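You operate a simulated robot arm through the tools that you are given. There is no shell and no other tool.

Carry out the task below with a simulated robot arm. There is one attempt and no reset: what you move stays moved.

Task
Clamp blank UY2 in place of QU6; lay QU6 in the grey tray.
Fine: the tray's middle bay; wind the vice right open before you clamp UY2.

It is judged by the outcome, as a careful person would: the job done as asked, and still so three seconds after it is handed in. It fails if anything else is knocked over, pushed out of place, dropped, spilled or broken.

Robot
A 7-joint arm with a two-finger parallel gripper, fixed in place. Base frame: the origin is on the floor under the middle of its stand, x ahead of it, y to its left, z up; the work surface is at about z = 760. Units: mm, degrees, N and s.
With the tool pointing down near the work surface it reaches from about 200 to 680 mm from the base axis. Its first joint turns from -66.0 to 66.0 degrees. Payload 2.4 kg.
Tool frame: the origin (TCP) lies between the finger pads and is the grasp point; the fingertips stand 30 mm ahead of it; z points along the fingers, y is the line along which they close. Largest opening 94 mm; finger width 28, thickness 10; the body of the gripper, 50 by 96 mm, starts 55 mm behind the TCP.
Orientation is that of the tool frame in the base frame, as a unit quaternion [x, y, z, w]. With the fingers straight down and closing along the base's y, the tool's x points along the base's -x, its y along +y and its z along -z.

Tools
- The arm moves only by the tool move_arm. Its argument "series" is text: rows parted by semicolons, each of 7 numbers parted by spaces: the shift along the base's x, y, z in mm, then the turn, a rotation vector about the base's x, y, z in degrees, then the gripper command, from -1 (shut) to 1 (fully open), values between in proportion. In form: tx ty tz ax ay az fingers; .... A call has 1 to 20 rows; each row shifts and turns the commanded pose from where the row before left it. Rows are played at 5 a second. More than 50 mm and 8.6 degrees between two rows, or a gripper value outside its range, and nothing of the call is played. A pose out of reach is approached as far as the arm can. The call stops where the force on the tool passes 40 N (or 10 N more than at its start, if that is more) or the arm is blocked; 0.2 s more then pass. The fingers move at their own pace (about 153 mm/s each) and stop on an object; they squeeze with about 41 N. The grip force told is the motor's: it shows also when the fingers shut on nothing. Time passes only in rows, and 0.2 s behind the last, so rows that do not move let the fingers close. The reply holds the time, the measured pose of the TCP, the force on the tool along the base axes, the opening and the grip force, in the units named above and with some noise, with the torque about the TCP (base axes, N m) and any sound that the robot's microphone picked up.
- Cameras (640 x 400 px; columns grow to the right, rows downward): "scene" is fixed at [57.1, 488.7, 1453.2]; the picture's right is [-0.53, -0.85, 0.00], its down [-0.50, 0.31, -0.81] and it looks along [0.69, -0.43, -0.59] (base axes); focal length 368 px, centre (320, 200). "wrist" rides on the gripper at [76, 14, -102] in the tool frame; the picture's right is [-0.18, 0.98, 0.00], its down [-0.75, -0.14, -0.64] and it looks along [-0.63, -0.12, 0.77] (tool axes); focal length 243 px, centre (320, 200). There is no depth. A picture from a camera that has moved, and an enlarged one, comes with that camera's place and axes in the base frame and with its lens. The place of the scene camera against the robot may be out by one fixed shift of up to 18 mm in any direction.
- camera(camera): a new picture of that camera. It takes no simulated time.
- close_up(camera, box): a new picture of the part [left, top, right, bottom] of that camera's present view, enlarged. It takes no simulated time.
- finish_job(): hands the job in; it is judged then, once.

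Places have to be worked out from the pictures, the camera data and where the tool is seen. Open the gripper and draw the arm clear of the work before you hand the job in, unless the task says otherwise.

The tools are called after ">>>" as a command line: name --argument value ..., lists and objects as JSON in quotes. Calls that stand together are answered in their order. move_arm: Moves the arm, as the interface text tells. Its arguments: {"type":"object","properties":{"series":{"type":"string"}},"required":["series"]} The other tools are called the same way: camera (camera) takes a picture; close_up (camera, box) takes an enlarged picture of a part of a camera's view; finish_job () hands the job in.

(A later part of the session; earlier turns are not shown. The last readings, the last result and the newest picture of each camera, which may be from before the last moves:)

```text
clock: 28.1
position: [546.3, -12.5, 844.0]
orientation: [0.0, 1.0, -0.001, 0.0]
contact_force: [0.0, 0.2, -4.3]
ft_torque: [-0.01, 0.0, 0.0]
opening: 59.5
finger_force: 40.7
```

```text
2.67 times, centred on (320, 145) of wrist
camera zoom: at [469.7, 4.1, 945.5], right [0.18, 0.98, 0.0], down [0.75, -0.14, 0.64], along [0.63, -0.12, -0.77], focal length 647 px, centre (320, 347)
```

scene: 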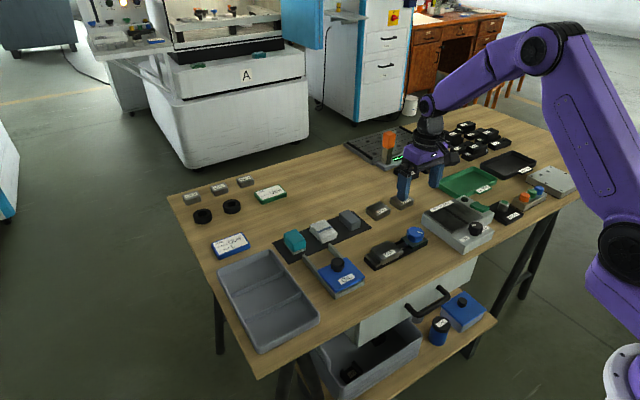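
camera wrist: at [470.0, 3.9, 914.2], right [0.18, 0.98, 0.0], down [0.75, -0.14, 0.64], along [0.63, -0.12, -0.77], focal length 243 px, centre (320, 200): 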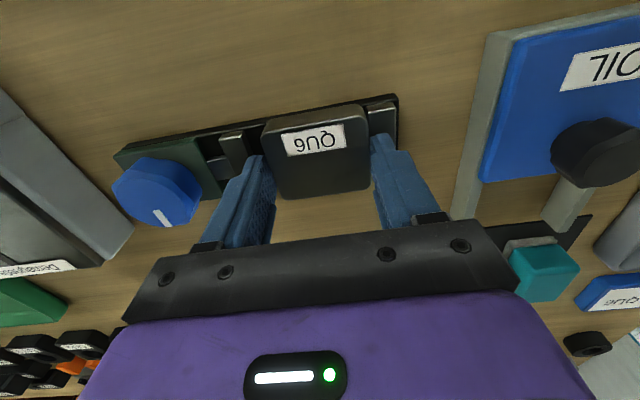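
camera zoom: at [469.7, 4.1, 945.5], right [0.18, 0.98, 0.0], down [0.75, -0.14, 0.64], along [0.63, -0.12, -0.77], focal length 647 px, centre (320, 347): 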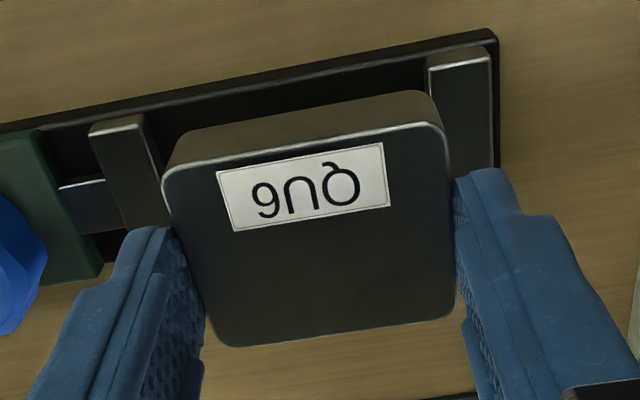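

QU6 is held level and weighs about 4.3 N. I'll raise it well clear and carry it over towards the tray, stopping high to inspect the middle bay.

>>> move_arm --series "0 0 40 0 0 0 -1; 0 0 40 0 0 0 -1; 0 45 0 0 0 0 -1; 0 45 0 0 0 0 -1; 0 45 0 0 0 0 -1; 0 45 0 0 0 0 -1; 0 45 0 0 0 0 -1; 0 45 0 0 0 0 -1; 0 40 0 0 0 0 -1; 0 0 0 0 0 0 -1"

>>> camera --camera "wrist"

>>> camera --camera "scene"

```text
clock: 30.3
position: [547.7, 299.1, 923.8]
orientation: [0.001, 1.0, -0.001, 0.0]
contact_force: [-0.5, -0.7, -3.6]
ft_torque: [0.0, -0.01, 0.01]
opening: 59.3
finger_force: 40.8
```

```text
taken
camera wrist: at [470.5, 314.8, 1024.8], right [0.19, 0.98, 0.0], down [0.75, -0.14, 0.64], along [0.63, -0.12, -0.77], focal length 243 px, centre (320, 200)
```

wrist: 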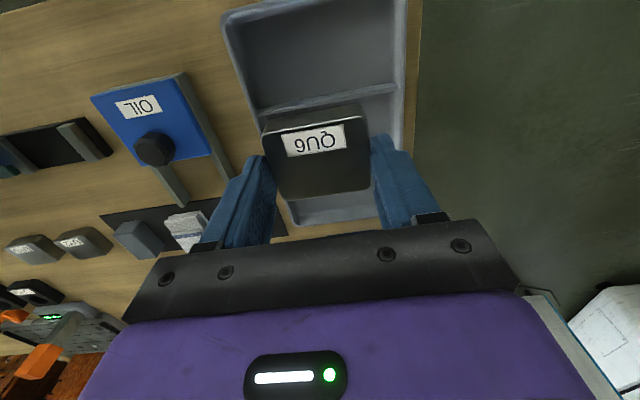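

```text
taken
```

scene: 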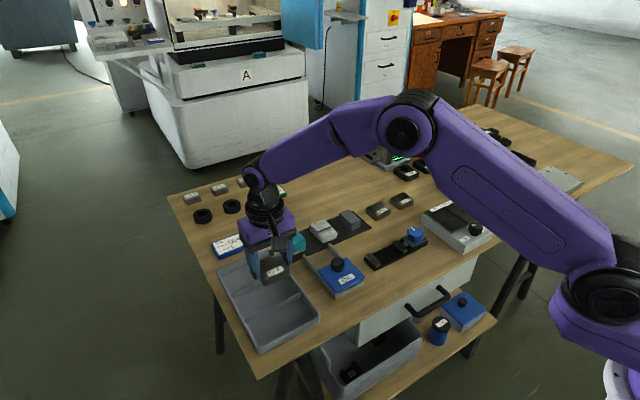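

The blank hides the bay in this view. I'll shift outward 45 mm so the middle bay shows above the blank in the picture.

>>> move_arm --series "25 0 0 0 0 0 -1; 20 0 0 0 0 0 -1; 0 0 0 0 0 0 -1"

>>> camera --camera "wrist"

>>> close_up --camera "scene" --box '[205, 230, 335, 360]'

```text
clock: 31.1
position: [591.1, 298.3, 924.7]
orientation: [0.0, 1.0, -0.001, 0.0]
contact_force: [-1.4, -0.6, -4.7]
ft_torque: [0.0, -0.02, 0.02]
opening: 59.6
finger_force: 40.7
```

```text
taken
camera wrist: at [515.0, 313.9, 1025.3], right [0.18, 0.98, 0.0], down [0.75, -0.14, 0.64], along [0.63, -0.12, -0.77], focal length 243 px, centre (320, 200)
```

wrist: 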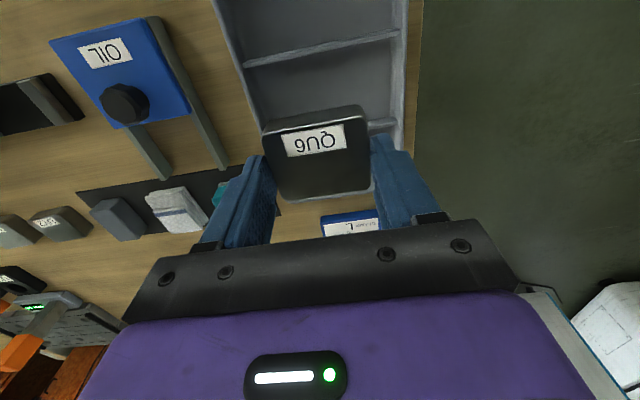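

```text
3.08 times, centred on (270, 295) of scene
camera zoom: at [57.2, 488.7, 1453.2], right [-0.53, -0.85, 0.0], down [-0.5, 0.31, -0.81], along [0.69, -0.43, -0.59], focal length 1133 px, centre (474, -92)
```

zoom: 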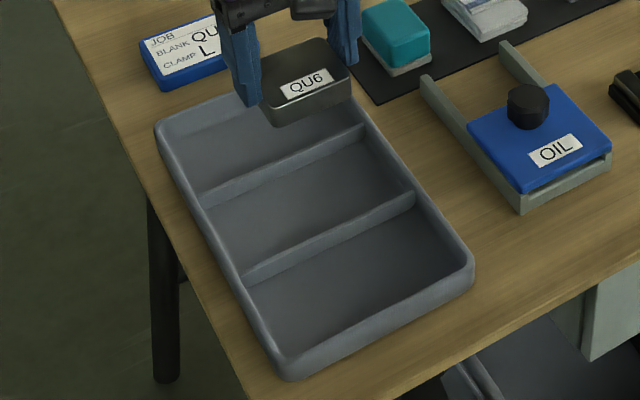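

>>> close_up --camera "wrist" --box '[200, 0, 440, 150]'

```text
2.67 times, centred on (320, 75) of wrist
camera zoom: at [515.0, 313.9, 1025.3], right [0.18, 0.98, 0.0], down [0.75, -0.14, 0.64], along [0.63, -0.12, -0.77], focal length 647 px, centre (320, 533)
```

zoom: 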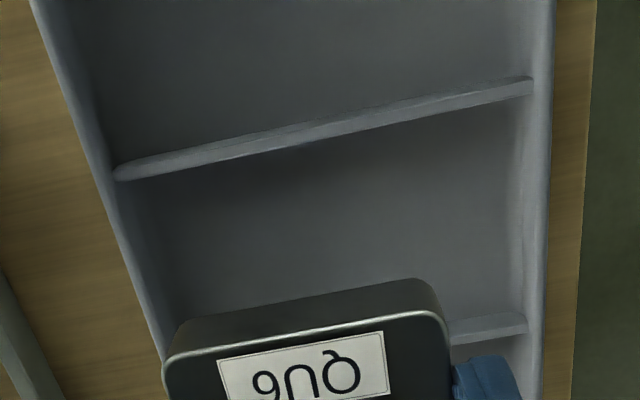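

The middle bay's dividers come out near x≈548 and x≈627, with side walls at about y 238 and 377, so the bay centre is about (588,307). I'll move there and lower in stages, watching for contact.

>>> move_arm --series "-3.5 7 0 0 0 0 -1; 0 0 -40 0 0 0 -1; 0 0 -35 0 0 0 -1; 0 0 -15 0 0 0 -1; 0 0 0 0 0 0 -1"

>>> camera --camera "wrist"

>>> close_up --camera "scene" --box '[205, 230, 335, 360]'

```text
clock: 32.3
position: [587.9, 306.9, 833.9]
orientation: [0.0, 1.0, 0.0, 0.001]
contact_force: [0.6, -0.1, -4.4]
ft_torque: [-0.02, 0.05, -0.01]
opening: 59.6
finger_force: 40.9
```

```text
taken
camera wrist: at [511.8, 321.2, 935.3], right [0.18, 0.98, 0.0], down [0.75, -0.14, 0.64], along [0.63, -0.12, -0.77], focal length 243 px, centre (320, 200)
```

wrist: 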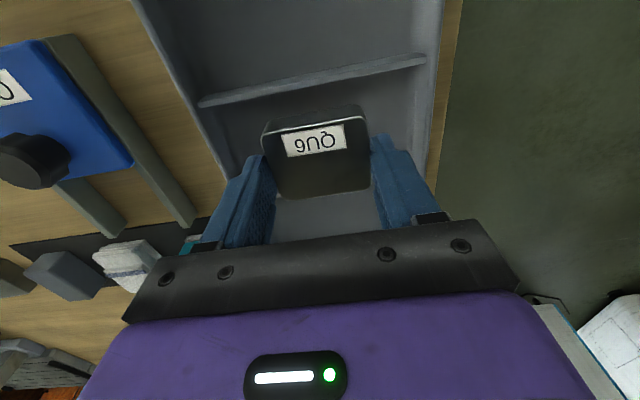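

```text
3.08 times, centred on (270, 295) of scene
camera zoom: at [57.2, 488.7, 1453.2], right [-0.53, -0.85, 0.0], down [-0.5, 0.31, -0.81], along [0.69, -0.43, -0.59], focal length 1133 px, centre (474, -92)
```

zoom: 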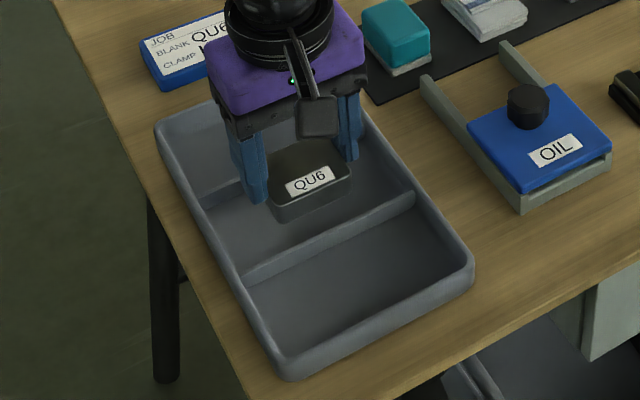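

QU6 hangs over the middle bay, with about 13 mm clear on each side. I'll lower further in small steps.

>>> move_arm --series "0 0 -12 0 0 0 -1; 0 0 -6 0 0 0 -1; 0 0 -2 0 0 0 -1; 0 0 -1.5 0 0 0 -1; 0 0 0 0 0 0 -1"

>>> close_up --camera "scene" --box '[225, 240, 325, 320]'

```text
clock: 33.5
position: [588.2, 306.3, 812.7]
orientation: [0.0, 1.0, 0.0, 0.0]
contact_force: [-1.0, 0.6, -4.1]
ft_torque: [0.0, -0.01, 0.01]
opening: 59.5
finger_force: 41.2
```

```text
5.00 times, centred on (275, 280) of scene
camera zoom: at [57.2, 488.7, 1453.2], right [-0.53, -0.85, 0.0], down [-0.5, 0.31, -0.81], along [0.69, -0.43, -0.59], focal length 1841 px, centre (545, -200)
```

zoom: 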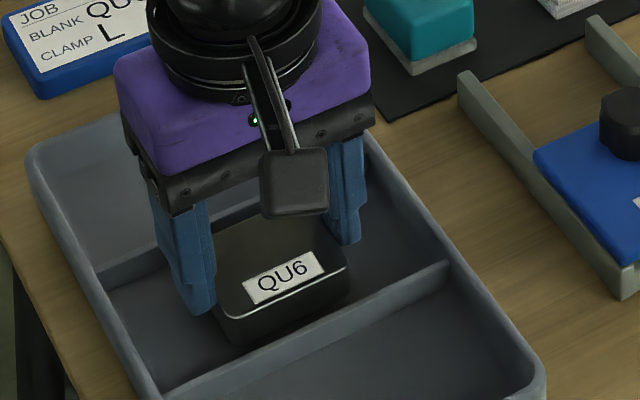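

Still hanging free at -4 N. I'll continue down in 1 mm steps until the weight comes off.

>>> move_arm --series "0 0 -1 0 0 0 -1; 0 0 -1 0 0 0 -1; 0 0 -1 0 0 0 -1; 0 0 0 0 0 0 -1"

```text
clock: 34.5
position: [588.4, 305.4, 809.2]
orientation: [0.0, 1.0, 0.0, 0.001]
contact_force: [-1.3, 0.5, -4.8]
ft_torque: [0.0, 0.0, 0.03]
opening: 59.8
finger_force: 41.1
```

>>> move_arm --series "0 0 -1 0 0 0 -1; 0 0 -1 0 0 0 -1; 0 0 -1 0 0 0 -1; 0 0 0 0 0 0 -1"

```text
clock: 35.5
position: [587.9, 306.0, 806.5]
orientation: [0.0, 1.0, 0.0, 0.001]
contact_force: [0.6, 0.3, -4.8]
ft_torque: [0.0, -0.05, 0.02]
opening: 59.6
finger_force: 40.7
```

Still free; continuing downward.

>>> move_arm --series "0 0 -1 0 0 0 -1; 0 0 -1 0 0 0 -1; 0 0 -1 0 0 0 -1; 0 0 0 0 0 0 -1"

>>> close_up --camera "scene" --box '[225, 240, 325, 320]'

```text
clock: 36.5
position: [588.5, 305.7, 805.6]
orientation: [0.0, 1.0, 0.001, 0.002]
contact_force: [-8.7, -3.8, 27.9]
ft_torque: [-0.53, 0.84, -0.01]
opening: 59.5
finger_force: 40.6
```

```text
5.00 times, centred on (275, 280) of scene
camera zoom: at [56.4, 488.3, 1453.4], right [-0.53, -0.85, 0.0], down [-0.5, 0.31, -0.81], along [0.69, -0.43, -0.59], focal length 1841 px, centre (545, -200)
```

zoom: 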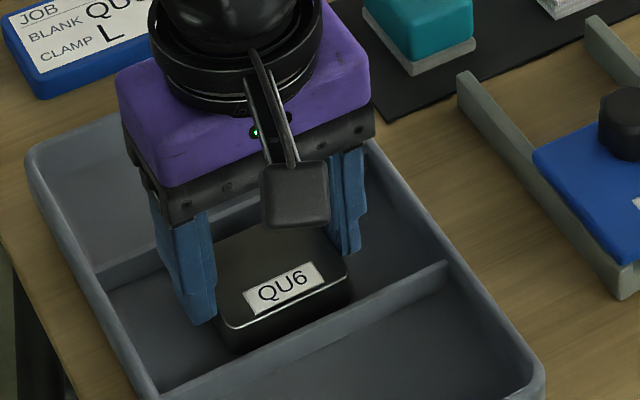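

Contact: QU6 now rests on the tray floor. I'll ease off 1 mm, open the fingers part way, then rise clear and look.

>>> move_arm --series "0 0 1.2 0 0 0 -1; 0 0 0 0 0 0 0.6; 0 0 0 0 0 0 0.6; 0 0 15 0 0 0 0.6; 0 0 30 0 0 0 0.6; 0 0 45 0 0 0 0.6; 0 0 0 0 0 0 0.6"

>>> close_up --camera "scene" --box '[205, 230, 335, 360]'

>>> camera --camera "wrist"

```text
clock: 38.1
position: [590.4, 304.8, 895.9]
orientation: [0.001, 1.0, -0.001, 0.0]
contact_force: [0.3, -0.2, 0.8]
ft_torque: [0.02, -0.01, -0.05]
opening: 75.2
finger_force: 0.0
```

```text
3.08 times, centred on (270, 295) of scene
camera zoom: at [57.1, 488.7, 1453.2], right [-0.53, -0.85, 0.0], down [-0.5, 0.31, -0.81], along [0.69, -0.43, -0.59], focal length 1133 px, centre (474, -92)
```

zoom: 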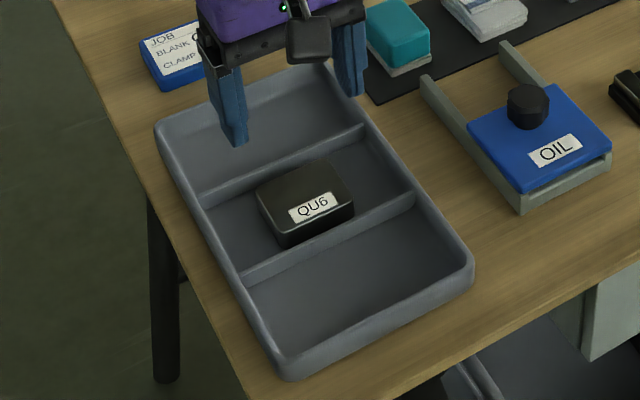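

```text
taken
camera wrist: at [513.2, 320.1, 996.3], right [0.19, 0.98, 0.0], down [0.75, -0.14, 0.64], along [0.63, -0.12, -0.77], focal length 243 px, centre (320, 200)
```

wrist: 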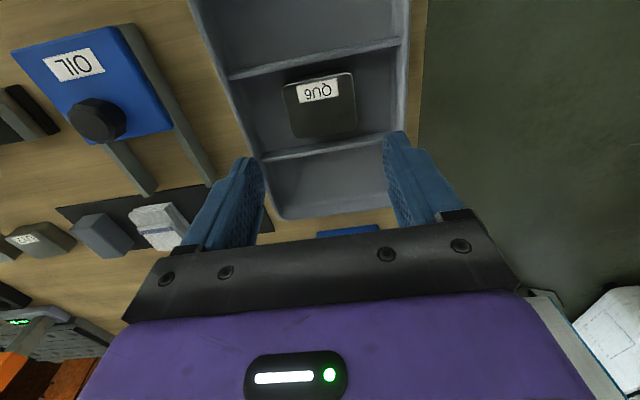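

QU6 lies flat in the tray's middle bay. Next I'll travel high over to UY2 and take a close look.

>>> move_arm --series "0 0 20 0 0 0 0.8; 0 -44 0 0 0 0 0.8; 0 -44 0 0 0 0 0.8; 0 -44 0 0 0 0 0.8; 0 -44 0 0 0 0 0.8; 0 -44 0 0 0 0 0.8; 0 -44 0 0 0 0 0.8; 0 -44 0 0 0 0 0.8; 5 -44 0 0 0 0 0.8; 10 -44 0 0 0 0 0.8; 20 -24 0 0 0 0 1; 25 0 -20 0 0 0 1; 25 0 -20 0 0 0 1; 0 0 0 0 0 0 1"

>>> camera --camera "wrist"

>>> camera --camera "scene"

```text
clock: 41.1
position: [673.3, -114.3, 873.9]
orientation: [0.001, 1.0, 0.0, 0.001]
contact_force: [-0.2, 0.2, -0.3]
ft_torque: [0.01, 0.0, 0.01]
opening: 94.2
finger_force: 0.0
```

```text
taken
camera wrist: at [596.6, -99.0, 975.4], right [0.18, 0.98, 0.0], down [0.75, -0.14, 0.64], along [0.63, -0.12, -0.77], focal length 243 px, centre (320, 200)
```

wrist: 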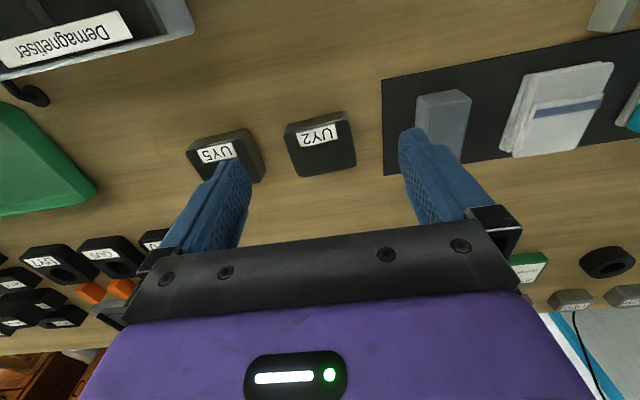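

```text
taken
```

scene: 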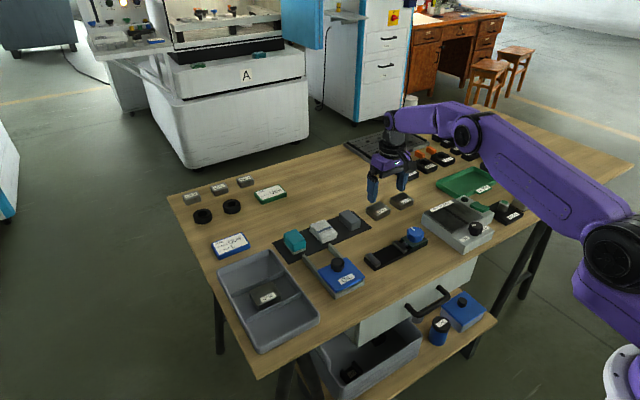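

>>> close_up --camera "wrist" --box '[180, 90, 400, 210]'

>>> close_up --camera "scene" --box '[340, 150, 440, 230]'

```text
2.91 times, centred on (290, 150) of wrist
camera zoom: at [596.6, -99.0, 975.4], right [0.18, 0.98, 0.0], down [0.75, -0.14, 0.64], along [0.63, -0.12, -0.77], focal length 706 px, centre (407, 346)
```

zoom: 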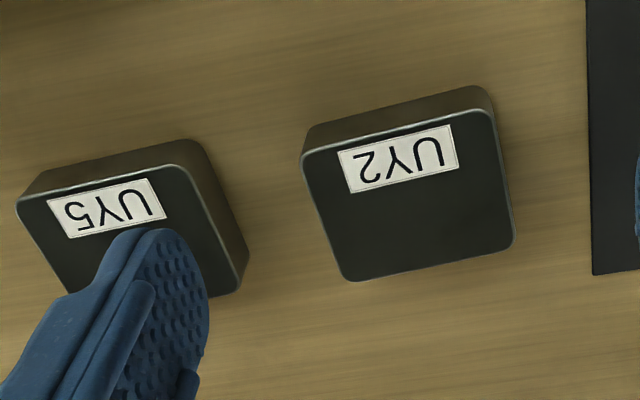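

```text
5.00 times, centred on (390, 190) of scene
camera zoom: at [57.1, 488.7, 1453.2], right [-0.53, -0.85, 0.0], down [-0.5, 0.31, -0.81], along [0.69, -0.43, -0.59], focal length 1841 px, centre (-30, 250)
```

zoom: 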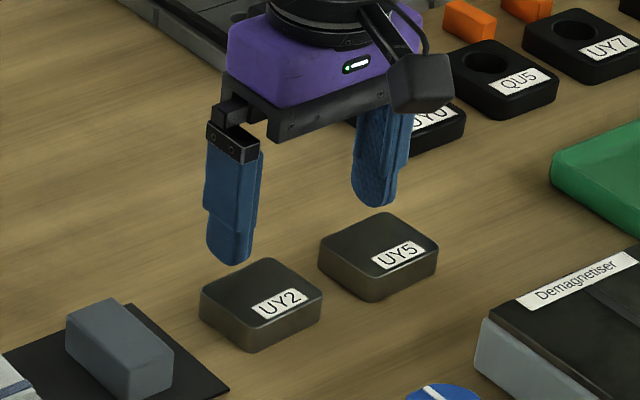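

UY2's centre is about (700,-117), roughly 55 x 44 mm and turned about +4°. I'll test whether the arm reaches there pointing straight down, at a safe height first.

>>> move_arm --series "13 -2 0 0 0 4 0.62; 13 -2 0 0 0 0 0.62; 0 0 -30 0 0 0 0.62; 0 0 0 0 0 0 0.62"

>>> camera --camera "wrist"

```text
clock: 42.1
position: [681.5, -116.6, 844.3]
orientation: [-0.035, 0.999, 0.0, 0.001]
contact_force: [0.3, 0.1, 0.5]
ft_torque: [0.01, 0.03, 0.03]
opening: 76.0
finger_force: 0.0
out of reach, approached as far as the arm can: row 2, 3
```

```text
taken
camera wrist: at [604.1, -105.9, 946.3], right [0.12, 0.99, 0.0], down [0.76, -0.09, 0.64], along [0.64, -0.07, -0.77], focal length 243 px, centre (320, 200)
```

wrist: 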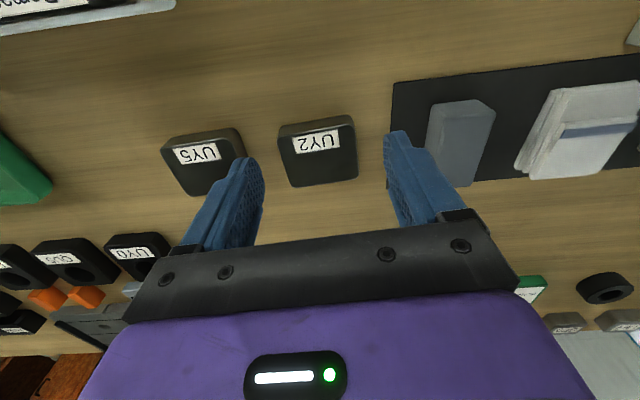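

Straight down, the arm stops at about x 681 here, so UY2 needs an outward tilt. My plan is to tilt about 15°, grip UY2 deep, bring it about 65 mm nearer onto bare table, then regrip it vertically for the vice. First I'll tilt at height and read the pose.

>>> move_arm --series "-15 0 0 0 0 0 0.62; 0 0 0 0.5 -7.5 0 0.62; 0 0 0 0.5 -7.5 0 0.62; 0 0 0 0 0 0 0.62"

>>> camera --camera "wrist"

```text
clock: 43.1
position: [666.2, -115.1, 844.9]
orientation: [-0.035, 0.991, 0.004, 0.131]
contact_force: [-0.8, 0.3, 0.3]
ft_torque: [0.0, -0.02, -0.01]
opening: 75.9
finger_force: 0.1
```

```text
taken
camera wrist: at [564.7, -107.0, 922.8], right [0.11, 0.99, 0.05], down [0.57, -0.1, 0.82], along [0.82, -0.06, -0.58], focal length 243 px, centre (320, 200)
```

wrist: 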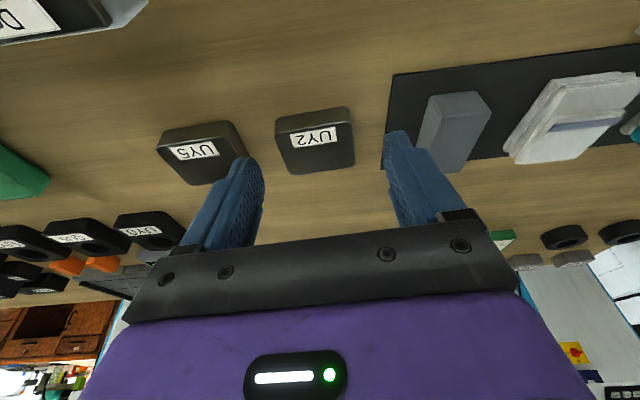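

The tilt is good. Now I'll move out over UY2 and lower part way to check centring between the fingers.

>>> move_arm --series "13 0 0 0 0 0 0.62; 13 0 -10 0 0 0 0.62; 0 0 -10 0 0 0 0.62; 0 0 0 0 0 0 0.62"

>>> camera --camera "wrist"

>>> close_up --camera "scene" --box '[340, 150, 440, 230]'

```text
clock: 44.1
position: [692.7, -115.5, 827.1]
orientation: [-0.034, 0.991, 0.003, 0.131]
contact_force: [-1.5, -0.1, 0.3]
ft_torque: [0.01, -0.03, 0.01]
opening: 76.3
finger_force: 0.1
```

```text
taken
camera wrist: at [591.3, -107.2, 903.3], right [0.11, 0.99, 0.05], down [0.57, -0.1, 0.82], along [0.81, -0.06, -0.58], focal length 243 px, centre (320, 200)
```

wrist: 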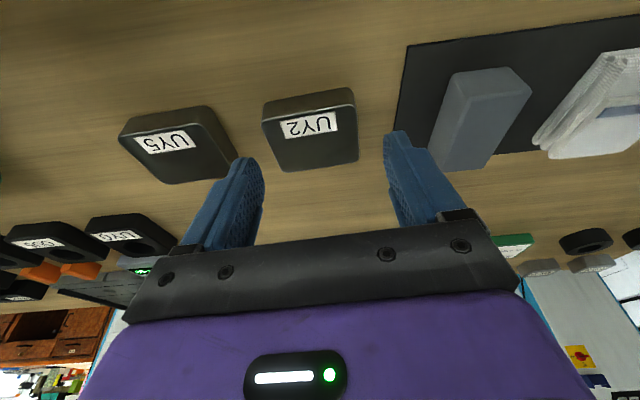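

```text
5.00 times, centred on (390, 190) of scene
camera zoom: at [57.1, 488.7, 1453.2], right [-0.53, -0.85, 0.0], down [-0.5, 0.31, -0.81], along [0.69, -0.43, -0.59], focal length 1841 px, centre (-30, 250)
```

zoom: 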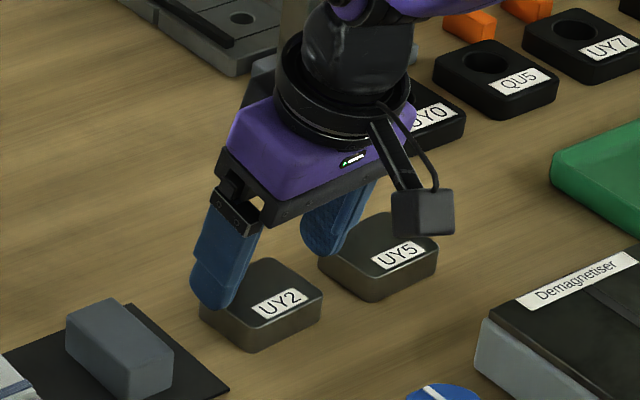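

Reach is fine with the tilt. UY2 sits about 1–2 mm to the -y of the finger midline, so I'll correct slightly, lower to about 5 mm above the table, and close.

>>> move_arm --series "0 -1.3 -12 0 0 0 0.62; 0 0 -10 0 0 0 0.62; 0 0 -4 0 0 0 0.62; 0 0 -2 0 0 0 0.62; 0 0 0 0 0 0 0.62"

>>> camera --camera "wrist"

>>> close_up --camera "scene" --box '[340, 150, 440, 230]'

```text
clock: 45.3
position: [692.4, -115.0, 796.5]
orientation: [-0.034, 0.991, 0.004, 0.132]
contact_force: [-0.7, -0.3, 0.0]
ft_torque: [0.0, 0.03, -0.01]
opening: 76.3
finger_force: 0.1
```

```text
taken
camera wrist: at [591.6, -108.3, 875.5], right [0.11, 0.99, 0.05], down [0.57, -0.1, 0.82], along [0.81, -0.06, -0.58], focal length 243 px, centre (320, 200)
```

wrist: 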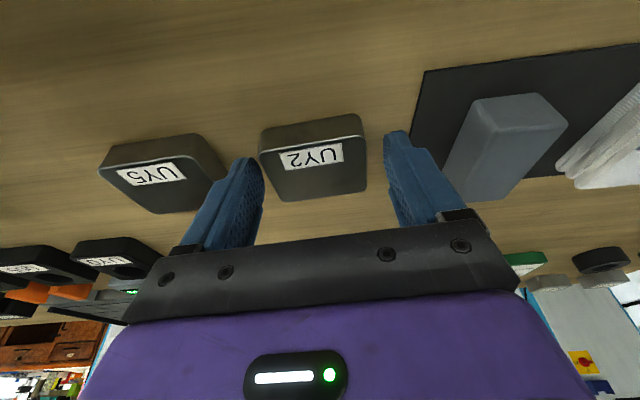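

```text
5.00 times, centred on (390, 190) of scene
camera zoom: at [57.1, 488.7, 1453.2], right [-0.53, -0.85, 0.0], down [-0.5, 0.31, -0.81], along [0.69, -0.43, -0.59], focal length 1841 px, centre (-30, 250)
```

zoom: 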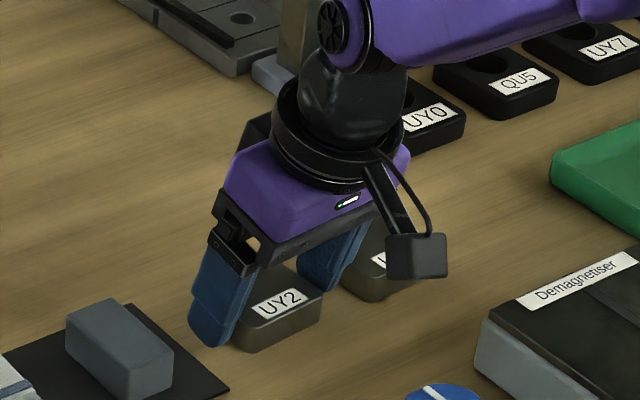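

The fingers straddle UY2 without contact. I'll shift 1.5 mm more to -y and close.

>>> move_arm --series "0 -1.5 0 0 0 0 0.62; 0 0 0 0 0 0 0.3; 0 0 0 0 0 0 -1; 0 0 0 0 0 0 -1; 0 0 0 0 0 0 -1"

>>> camera --camera "wrist"

>>> close_up --camera "scene" --box '[340, 150, 440, 230]'

```text
clock: 46.5
position: [693.1, -119.0, 797.0]
orientation: [-0.033, 0.991, 0.004, 0.131]
contact_force: [0.4, -0.4, 0.7]
ft_torque: [0.0, -0.07, -0.05]
opening: 59.5
finger_force: 41.1
```

```text
taken
camera wrist: at [591.4, -109.9, 875.3], right [0.11, 0.99, 0.05], down [0.57, -0.1, 0.82], along [0.81, -0.06, -0.58], focal length 243 px, centre (320, 200)
```

wrist: 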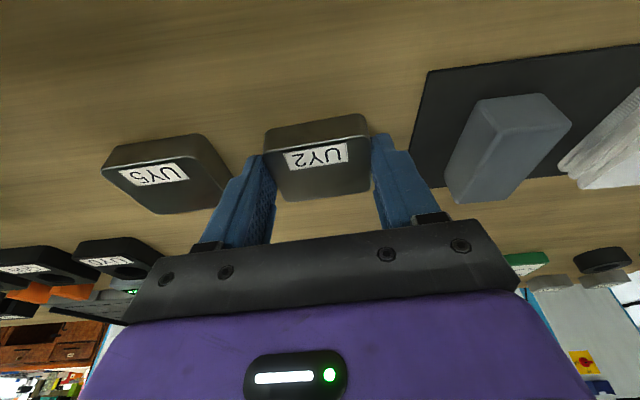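

```text
5.00 times, centred on (390, 190) of scene
camera zoom: at [57.1, 488.7, 1453.2], right [-0.53, -0.85, 0.0], down [-0.5, 0.31, -0.81], along [0.69, -0.43, -0.59], focal length 1841 px, centre (-30, 250)
```

zoom: 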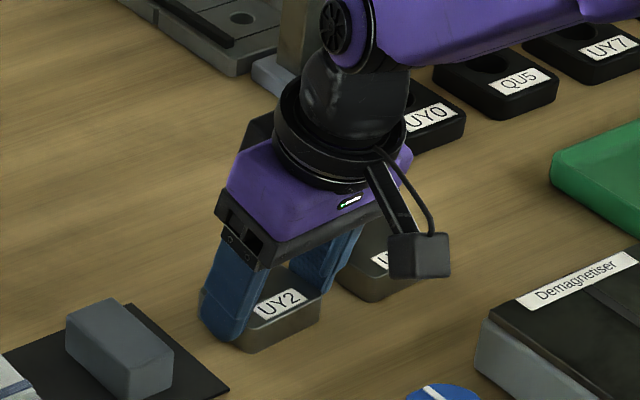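

UY2 is gripped at 59.5 mm, the same width as QU6. I'll lift it a little, carry it 65 mm nearer the robot, and lower it back towards the bare table.

>>> move_arm --series "0 0 5 0 0 0 -1; 0 0 10 0 0 0 -1; -20 0 0 0 0 0 -1; -25 0 0 0 0 0 -1; -20 0 0 0 0 0 -1; 0 0 0 0 0 0 -1"

>>> close_up --camera "scene" --box '[340, 160, 440, 240]'

>>> camera --camera "wrist"

```text
clock: 47.9
position: [627.4, -117.6, 810.4]
orientation: [-0.035, 0.991, 0.003, 0.131]
contact_force: [-0.1, 0.2, -4.3]
ft_torque: [-0.01, 0.08, 0.0]
opening: 59.8
finger_force: 40.9
```

```text
5.00 times, centred on (390, 200) of scene
camera zoom: at [57.2, 488.7, 1453.2], right [-0.53, -0.85, 0.0], down [-0.5, 0.31, -0.81], along [0.69, -0.43, -0.59], focal length 1841 px, centre (-30, 200)
```

zoom: 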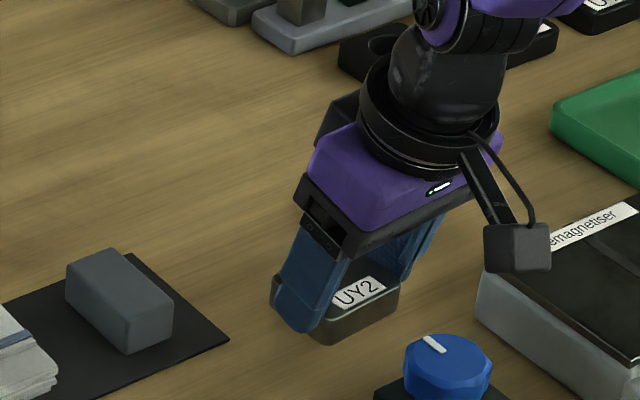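

```text
taken
camera wrist: at [526.5, -110.2, 889.9], right [0.11, 0.99, 0.05], down [0.57, -0.1, 0.82], along [0.81, -0.06, -0.58], focal length 243 px, centre (320, 200)
```

wrist: 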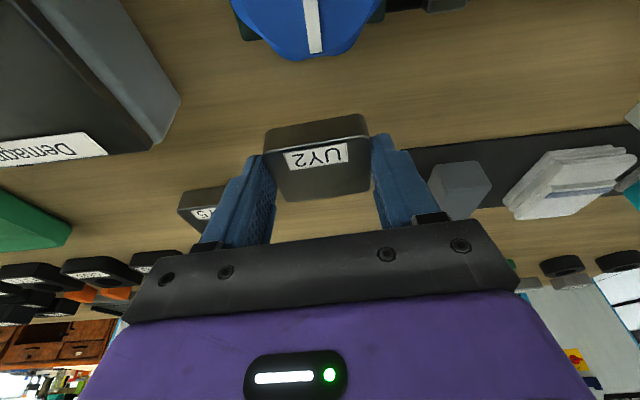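

UY2 is held securely. I'll square it to the axes (-4°) and lower it to the table in small steps.

>>> move_arm --series "0 0 0 0 0 -4 -1; 0 0 -8 0 0 0 -1; 0 0 -4 0 0 0 -1; 0 0 -1 0 0 0 -1; 0 0 -1 0 0 0 -1; 0 0 0 0 0 0 -1"

```text
clock: 49.3
position: [627.8, -117.7, 798.6]
orientation: [-0.001, 0.991, -0.001, 0.131]
contact_force: [0.4, -0.2, -5.2]
ft_torque: [0.0, 0.05, 0.0]
opening: 59.4
finger_force: 41.5
```

>>> move_arm --series "0 0 -1 0 0 0 -1; 0 0 -0.7 0 0 0 -1; 0 0 0 0 0 0 -1"

```text
clock: 50.1
position: [627.1, -118.5, 797.4]
orientation: [0.001, 0.991, -0.001, 0.131]
contact_force: [-7.0, 1.4, 12.6]
ft_torque: [0.06, 0.55, 0.01]
opening: 59.5
finger_force: 40.9
```

UY2 touches the table. I'll release, withdraw along the tool axis, and bring the tool back to vertical.

>>> move_arm --series "0 0 0.7 0 0 0 -1; 0 0 0 0 0 0 0.62; 0 0 0 0 0 0 0.62; -5 0 19 0 0 0 0.62; -8 0 30 0 0 0 0.62; 0 0 0 0 7.5 0 0.62; 0 0 0 0 7.5 0 0.62; 0 0 0 0 0 0 0.62"

>>> camera --camera "wrist"

>>> close_up --camera "scene" --box '[340, 160, 440, 240]'

```text
clock: 51.9
position: [615.2, -117.1, 846.2]
orientation: [0.001, 1.0, -0.001, -0.001]
contact_force: [1.0, -0.5, 0.0]
ft_torque: [0.01, -0.01, -0.04]
opening: 76.2
finger_force: 0.0
```

```text
taken
camera wrist: at [537.9, -102.5, 947.5], right [0.18, 0.98, 0.0], down [0.75, -0.14, 0.64], along [0.63, -0.12, -0.77], focal length 243 px, centre (320, 200)
```

wrist: 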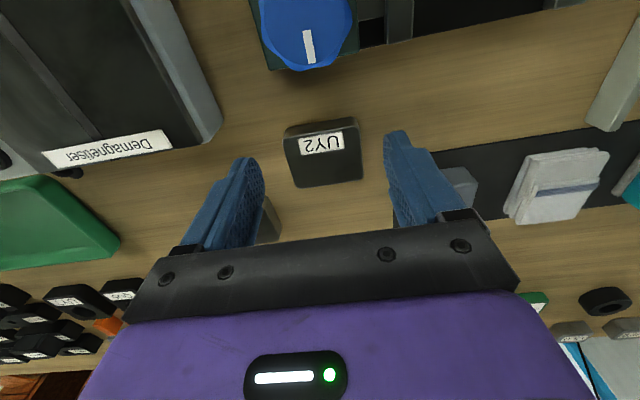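

```text
5.00 times, centred on (390, 200) of scene
camera zoom: at [57.1, 488.7, 1453.2], right [-0.53, -0.85, 0.0], down [-0.5, 0.31, -0.81], along [0.69, -0.43, -0.59], focal length 1841 px, centre (-30, 200)
```

zoom: 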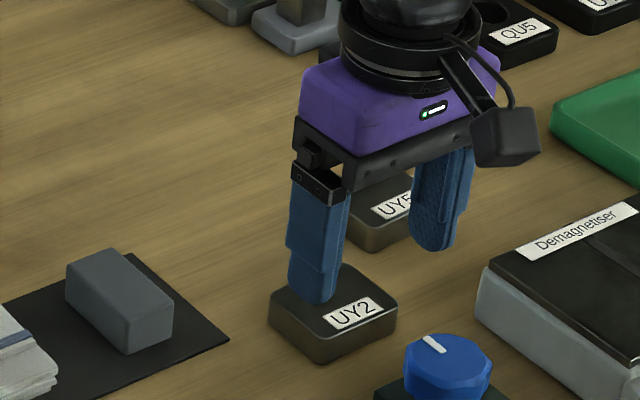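

>>> close_up --camera "wrist" --box '[250, 90, 420, 210]'

```text
3.33 times, centred on (335, 150) of wrist
camera zoom: at [537.9, -102.5, 947.5], right [0.18, 0.98, 0.0], down [0.75, -0.14, 0.64], along [0.63, -0.12, -0.77], focal length 809 px, centre (270, 367)
```

zoom: 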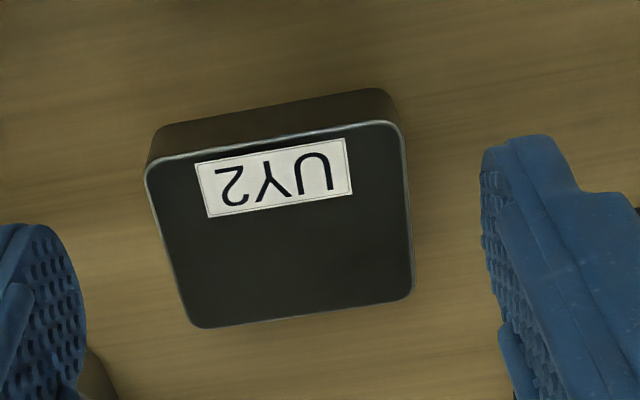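

UY2 sits square at about (637,-118). The tool is already on its y centreline, so I'll move out 22 mm and lower the vertical fingers to the same grip height that worked for QU6, then close.

>>> move_arm --series "12 0 0 0 0 0 0.62; 10.5 0 -15 0 0 0 0.62; 0 0 -18 0 0 0 0.62; 0 0 -9.8 0 0 0 0.62; 0 0 0 0 0 0 0.62"

>>> camera --camera "wrist"

>>> close_up --camera "scene" --box '[360, 180, 430, 240]'

```text
clock: 53.1
position: [636.6, -117.6, 802.8]
orientation: [0.0, 1.0, 0.0, 0.0]
contact_force: [-0.4, -0.5, 0.8]
ft_torque: [-0.02, 0.0, 0.01]
opening: 76.1
finger_force: 0.1
```

```text
taken
camera wrist: at [560.3, -102.1, 903.7], right [0.18, 0.98, 0.0], down [0.75, -0.14, 0.64], along [0.63, -0.12, -0.77], focal length 243 px, centre (320, 200)
```

wrist: 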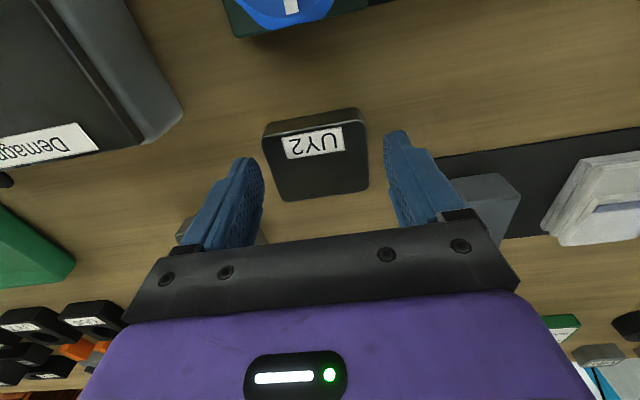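

```text
6.67 times, centred on (395, 210) of scene
camera zoom: at [57.1, 488.7, 1453.2], right [-0.53, -0.85, 0.0], down [-0.5, 0.31, -0.81], along [0.69, -0.43, -0.59], focal length 2455 px, centre (-180, 133)
```

zoom: 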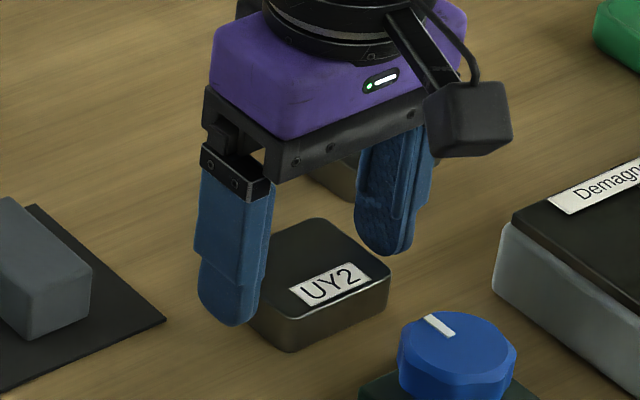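

The placement between the fingers matches the good QU6 grip. Closing now.

>>> move_arm --series "0 0 0 0 0 0 0.4; 0 0 0 0 0 0 -1; 0 0 0 0 0 0 -1; 0 0 0 0 0 0 -1; 0 0 3 0 0 0 -1; 0 0 5 0 0 0 -1; 0 0 0 0 0 0 -1"

>>> close_up --camera "scene" --box '[360, 180, 430, 240]'

>>> camera --camera "wrist"

```text
clock: 54.7
position: [636.6, -117.3, 810.5]
orientation: [0.0, 1.0, 0.0, 0.0]
contact_force: [0.7, -0.4, -4.5]
ft_torque: [0.03, -0.02, 0.06]
opening: 59.8
finger_force: 41.1
```

```text
6.67 times, centred on (395, 210) of scene
camera zoom: at [57.2, 488.7, 1453.2], right [-0.53, -0.85, 0.0], down [-0.5, 0.31, -0.81], along [0.69, -0.43, -0.59], focal length 2455 px, centre (-180, 133)
```

zoom: 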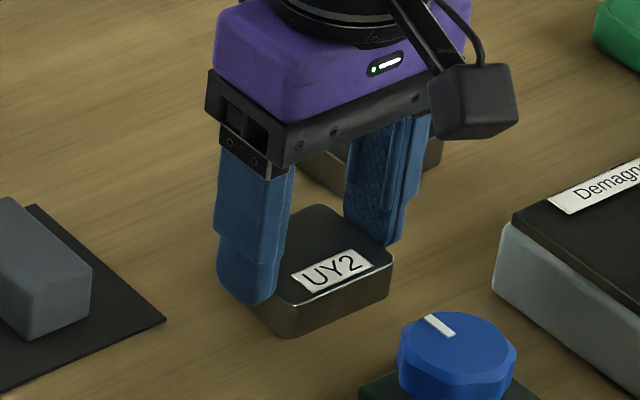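

```text
taken
camera wrist: at [559.9, -102.5, 911.9], right [0.18, 0.98, 0.0], down [0.75, -0.14, 0.64], along [0.63, -0.12, -0.77], focal length 243 px, centre (320, 200)
```

wrist: 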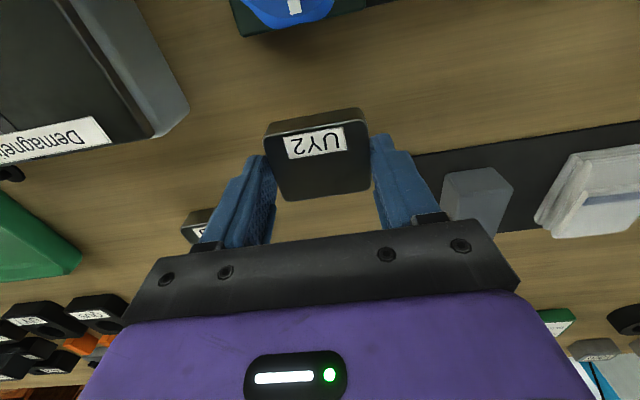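

UY2 is held level. I'll raise it, carry it above the open vice about 2 mm clear of the fixed jaw, and check before lowering.

>>> move_arm --series "0 0 35 0 0 0 -1; 0 0 35 0 0 0 -1; -20 24 0 0 0 0 -1; -24 28 0 0 0 0 -1; -24 28 0 0 0 0 -1; -22 24.6 0 0 0 0 -1; 0 0 0 0 0 0 -1"

>>> camera --camera "wrist"

>>> close_up --camera "scene" --box '[345, 195, 445, 275]'

```text
clock: 56.3
position: [545.9, -13.0, 881.1]
orientation: [0.001, 1.0, -0.002, 0.001]
contact_force: [-0.2, -0.3, -4.5]
ft_torque: [0.0, 0.02, -0.03]
opening: 59.9
finger_force: 40.9
```

```text
taken
camera wrist: at [470.2, 2.0, 982.1], right [0.19, 0.98, 0.0], down [0.75, -0.14, 0.64], along [0.63, -0.12, -0.77], focal length 243 px, centre (320, 200)
```

wrist: 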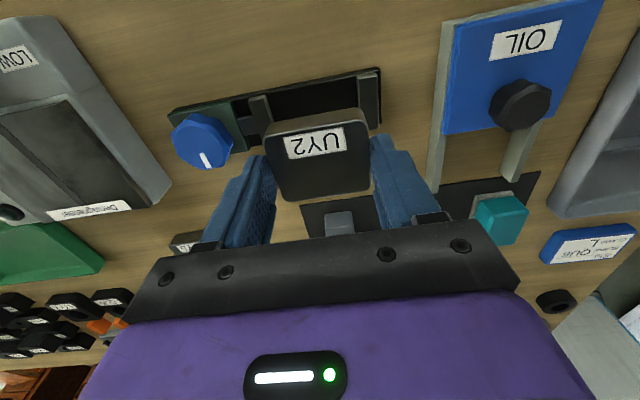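

```text
5.00 times, centred on (395, 235) of scene
camera zoom: at [57.2, 488.7, 1453.2], right [-0.53, -0.85, 0.0], down [-0.5, 0.31, -0.81], along [0.69, -0.43, -0.59], focal length 1841 px, centre (-55, 25)
```

zoom: 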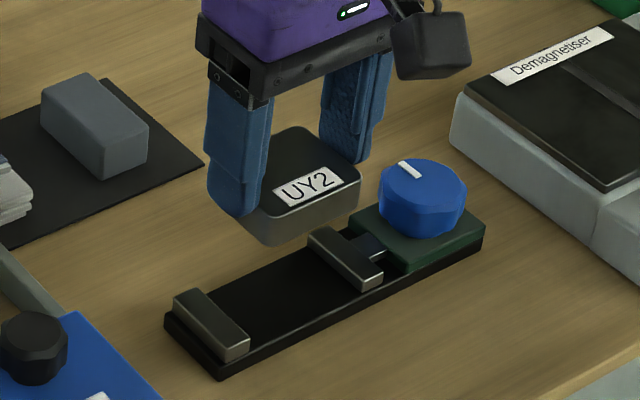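

UY2 is over the gap between the jaws. I'll lower to just above the jaws and check clearance from both cameras.

>>> move_arm --series "0 0 -30 0 0 0 -1; 0 0 -20 0 0 0 -1; 0 0 -2 0 0 0 -1; 0 0 0 0 0 0 -1"

>>> close_up --camera "wrist" --box '[200, 60, 420, 210]'

>>> close_up --camera "scene" --box '[355, 210, 435, 275]'

```text
clock: 57.3
position: [547.1, -11.9, 828.0]
orientation: [0.0, 1.0, 0.0, 0.001]
contact_force: [-0.5, -0.1, -4.6]
ft_torque: [0.0, 0.04, 0.03]
opening: 59.9
finger_force: 40.6
```

```text
2.67 times, centred on (310, 135) of wrist
camera zoom: at [470.4, 2.0, 930.3], right [0.18, 0.98, 0.0], down [0.75, -0.14, 0.64], along [0.63, -0.12, -0.77], focal length 647 px, centre (347, 373)
```

zoom: 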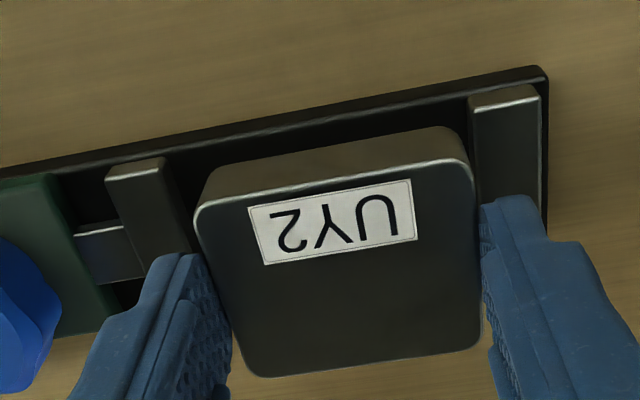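

```text
6.15 times, centred on (395, 242) of scene
camera zoom: at [57.2, 488.7, 1453.2], right [-0.53, -0.85, 0.0], down [-0.5, 0.31, -0.81], along [0.69, -0.43, -0.59], focal length 2266 px, centre (-142, -62)
```

zoom: 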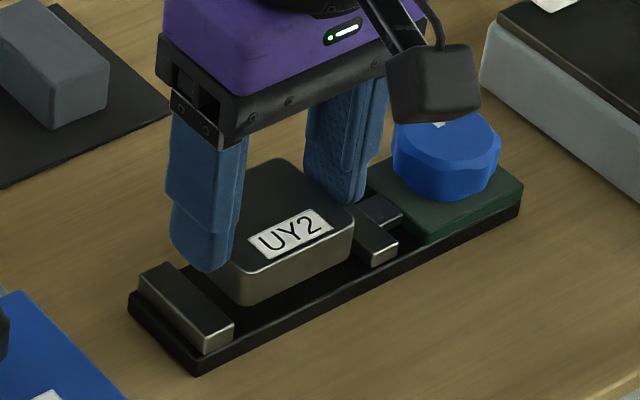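

Clearances look right: about 2.5 mm at the fixed jaw and 10 mm at the moving jaw. I'll lower on in small steps until UY2 rests on the vice bed.

>>> move_arm --series "0 0 -6 0 0 0 -1; 0 0 -5 0 0 0 -1; 0 0 -1 0 0 0 -1; 0 0 -1 0 0 0 -1; 0 0 0 0 0 0 -1"

```text
clock: 58.5
position: [547.6, -13.4, 816.3]
orientation: [0.0, 1.0, -0.001, 0.001]
contact_force: [-0.6, 0.4, -5.8]
ft_torque: [0.01, -0.03, 0.02]
opening: 59.7
finger_force: 41.2
```

>>> move_arm --series "0 0 -0.8 0 0 0 -1; 0 0 -0.7 0 0 0 -1; 0 0 0 0 0 0 -1"

```text
clock: 59.3
position: [546.8, -14.5, 814.8]
orientation: [0.001, 1.0, 0.0, 0.001]
contact_force: [0.0, -0.2, -4.8]
ft_torque: [0.02, 0.01, -0.01]
opening: 59.9
finger_force: 40.3
```

>>> move_arm --series "0 0 -0.7 0 0 0 -1; 0 0 -0.7 0 0 0 -1; 0 0 0 0 0 0 -1"

>>> close_up --camera "scene" --box '[355, 210, 435, 275]'

```text
clock: 60.1
position: [545.8, -14.3, 814.3]
orientation: [0.0, 1.0, -0.001, 0.001]
contact_force: [-7.9, -0.1, 21.9]
ft_torque: [0.08, 0.52, 0.07]
opening: 59.5
finger_force: 40.9
```

```text
6.15 times, centred on (395, 242) of scene
camera zoom: at [56.5, 488.7, 1453.2], right [-0.53, -0.85, 0.0], down [-0.5, 0.31, -0.81], along [0.69, -0.43, -0.59], focal length 2266 px, centre (-142, -62)
```

zoom: 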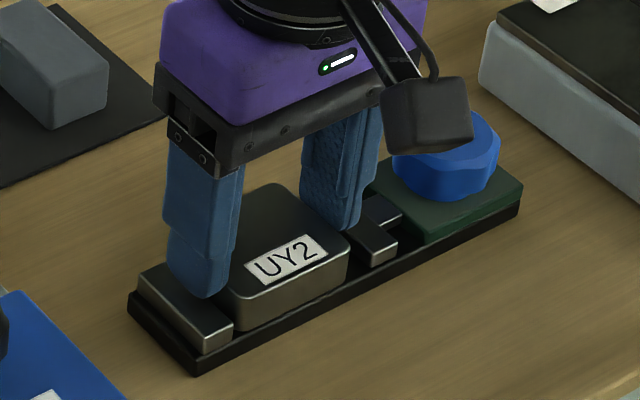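

UY2 now rests on the vice bed, with forces balanced across the fingers. I'll ease off the downward load and nudge it 2 mm up to the fixed jaw before releasing.

>>> move_arm --series "0 0 0.9 0 0 0 -1; 0 1 0 0 0 0 -1; 0 1 0 0 0 0 -1; 0 0 0 0 0 0 -1"

>>> close_up --camera "scene" --box '[355, 210, 435, 275]'

```text
clock: 61.1
position: [547.8, -11.0, 814.3]
orientation: [0.001, 1.0, 0.0, 0.001]
contact_force: [0.2, -4.5, 8.8]
ft_torque: [-0.2, 0.35, 0.14]
opening: 59.7
finger_force: 41.0
```

```text
6.15 times, centred on (395, 242) of scene
camera zoom: at [56.9, 488.6, 1453.2], right [-0.53, -0.85, 0.0], down [-0.5, 0.31, -0.81], along [0.69, -0.43, -0.59], focal length 2266 px, centre (-142, -62)
```

zoom: 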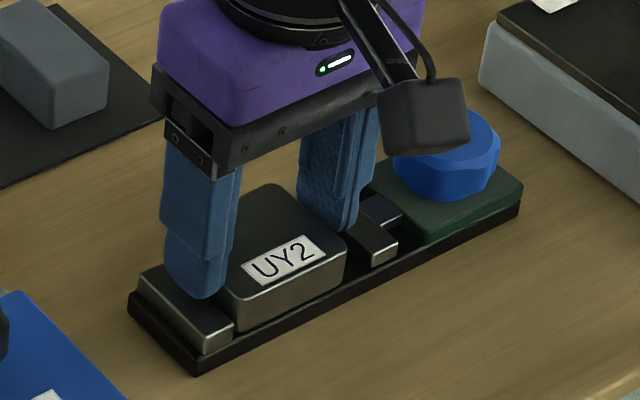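

UY2 is against or within a millimetre of the fixed jaw. I'll release it and rise clear.

>>> move_arm --series "0 0 0 0 0 0 0.2; 0 0 0 0 0 0 0.5; 0 0 0 0 0 0 0.5; 0 0 15 0 0 0 0.5; 0 0 30 0 0 0 0.5; 0 0 0 0 0 0 0.5"

>>> close_up --camera "wrist" --box '[140, 50, 420, 210]'

>>> close_up --camera "scene" --box '[355, 210, 435, 275]'

```text
clock: 62.5
position: [546.2, -11.9, 859.9]
orientation: [0.0, 1.0, -0.001, 0.0]
contact_force: [0.2, 0.6, -0.2]
ft_torque: [0.01, 0.0, -0.01]
opening: 70.3
finger_force: 0.1
```

```text
2.29 times, centred on (280, 130) of wrist
camera zoom: at [470.0, 3.4, 961.0], right [0.18, 0.98, 0.0], down [0.75, -0.14, 0.64], along [0.63, -0.12, -0.77], focal length 555 px, centre (411, 360)
```

zoom: 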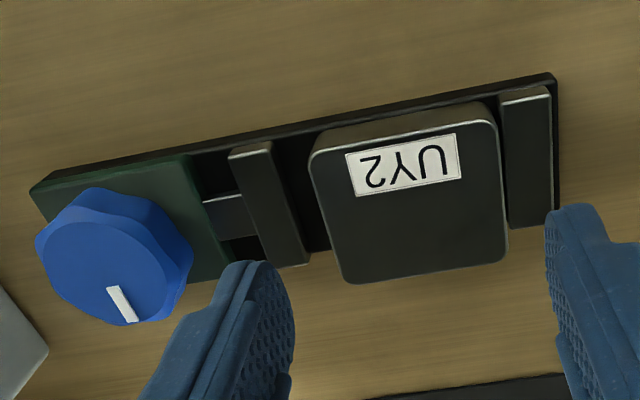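

```text
6.15 times, centred on (395, 242) of scene
camera zoom: at [57.1, 488.7, 1453.2], right [-0.53, -0.85, 0.0], down [-0.5, 0.31, -0.81], along [0.69, -0.43, -0.59], focal length 2266 px, centre (-142, -62)
```

zoom: 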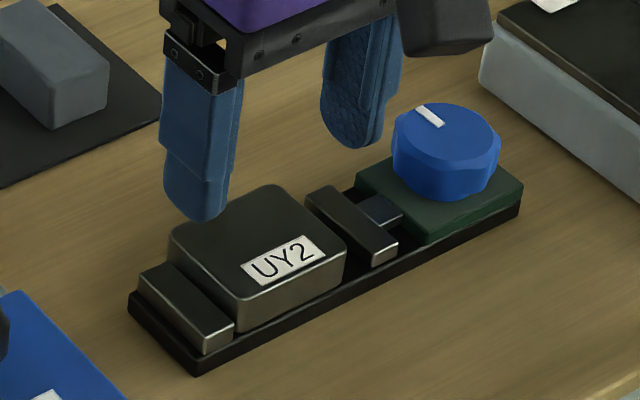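

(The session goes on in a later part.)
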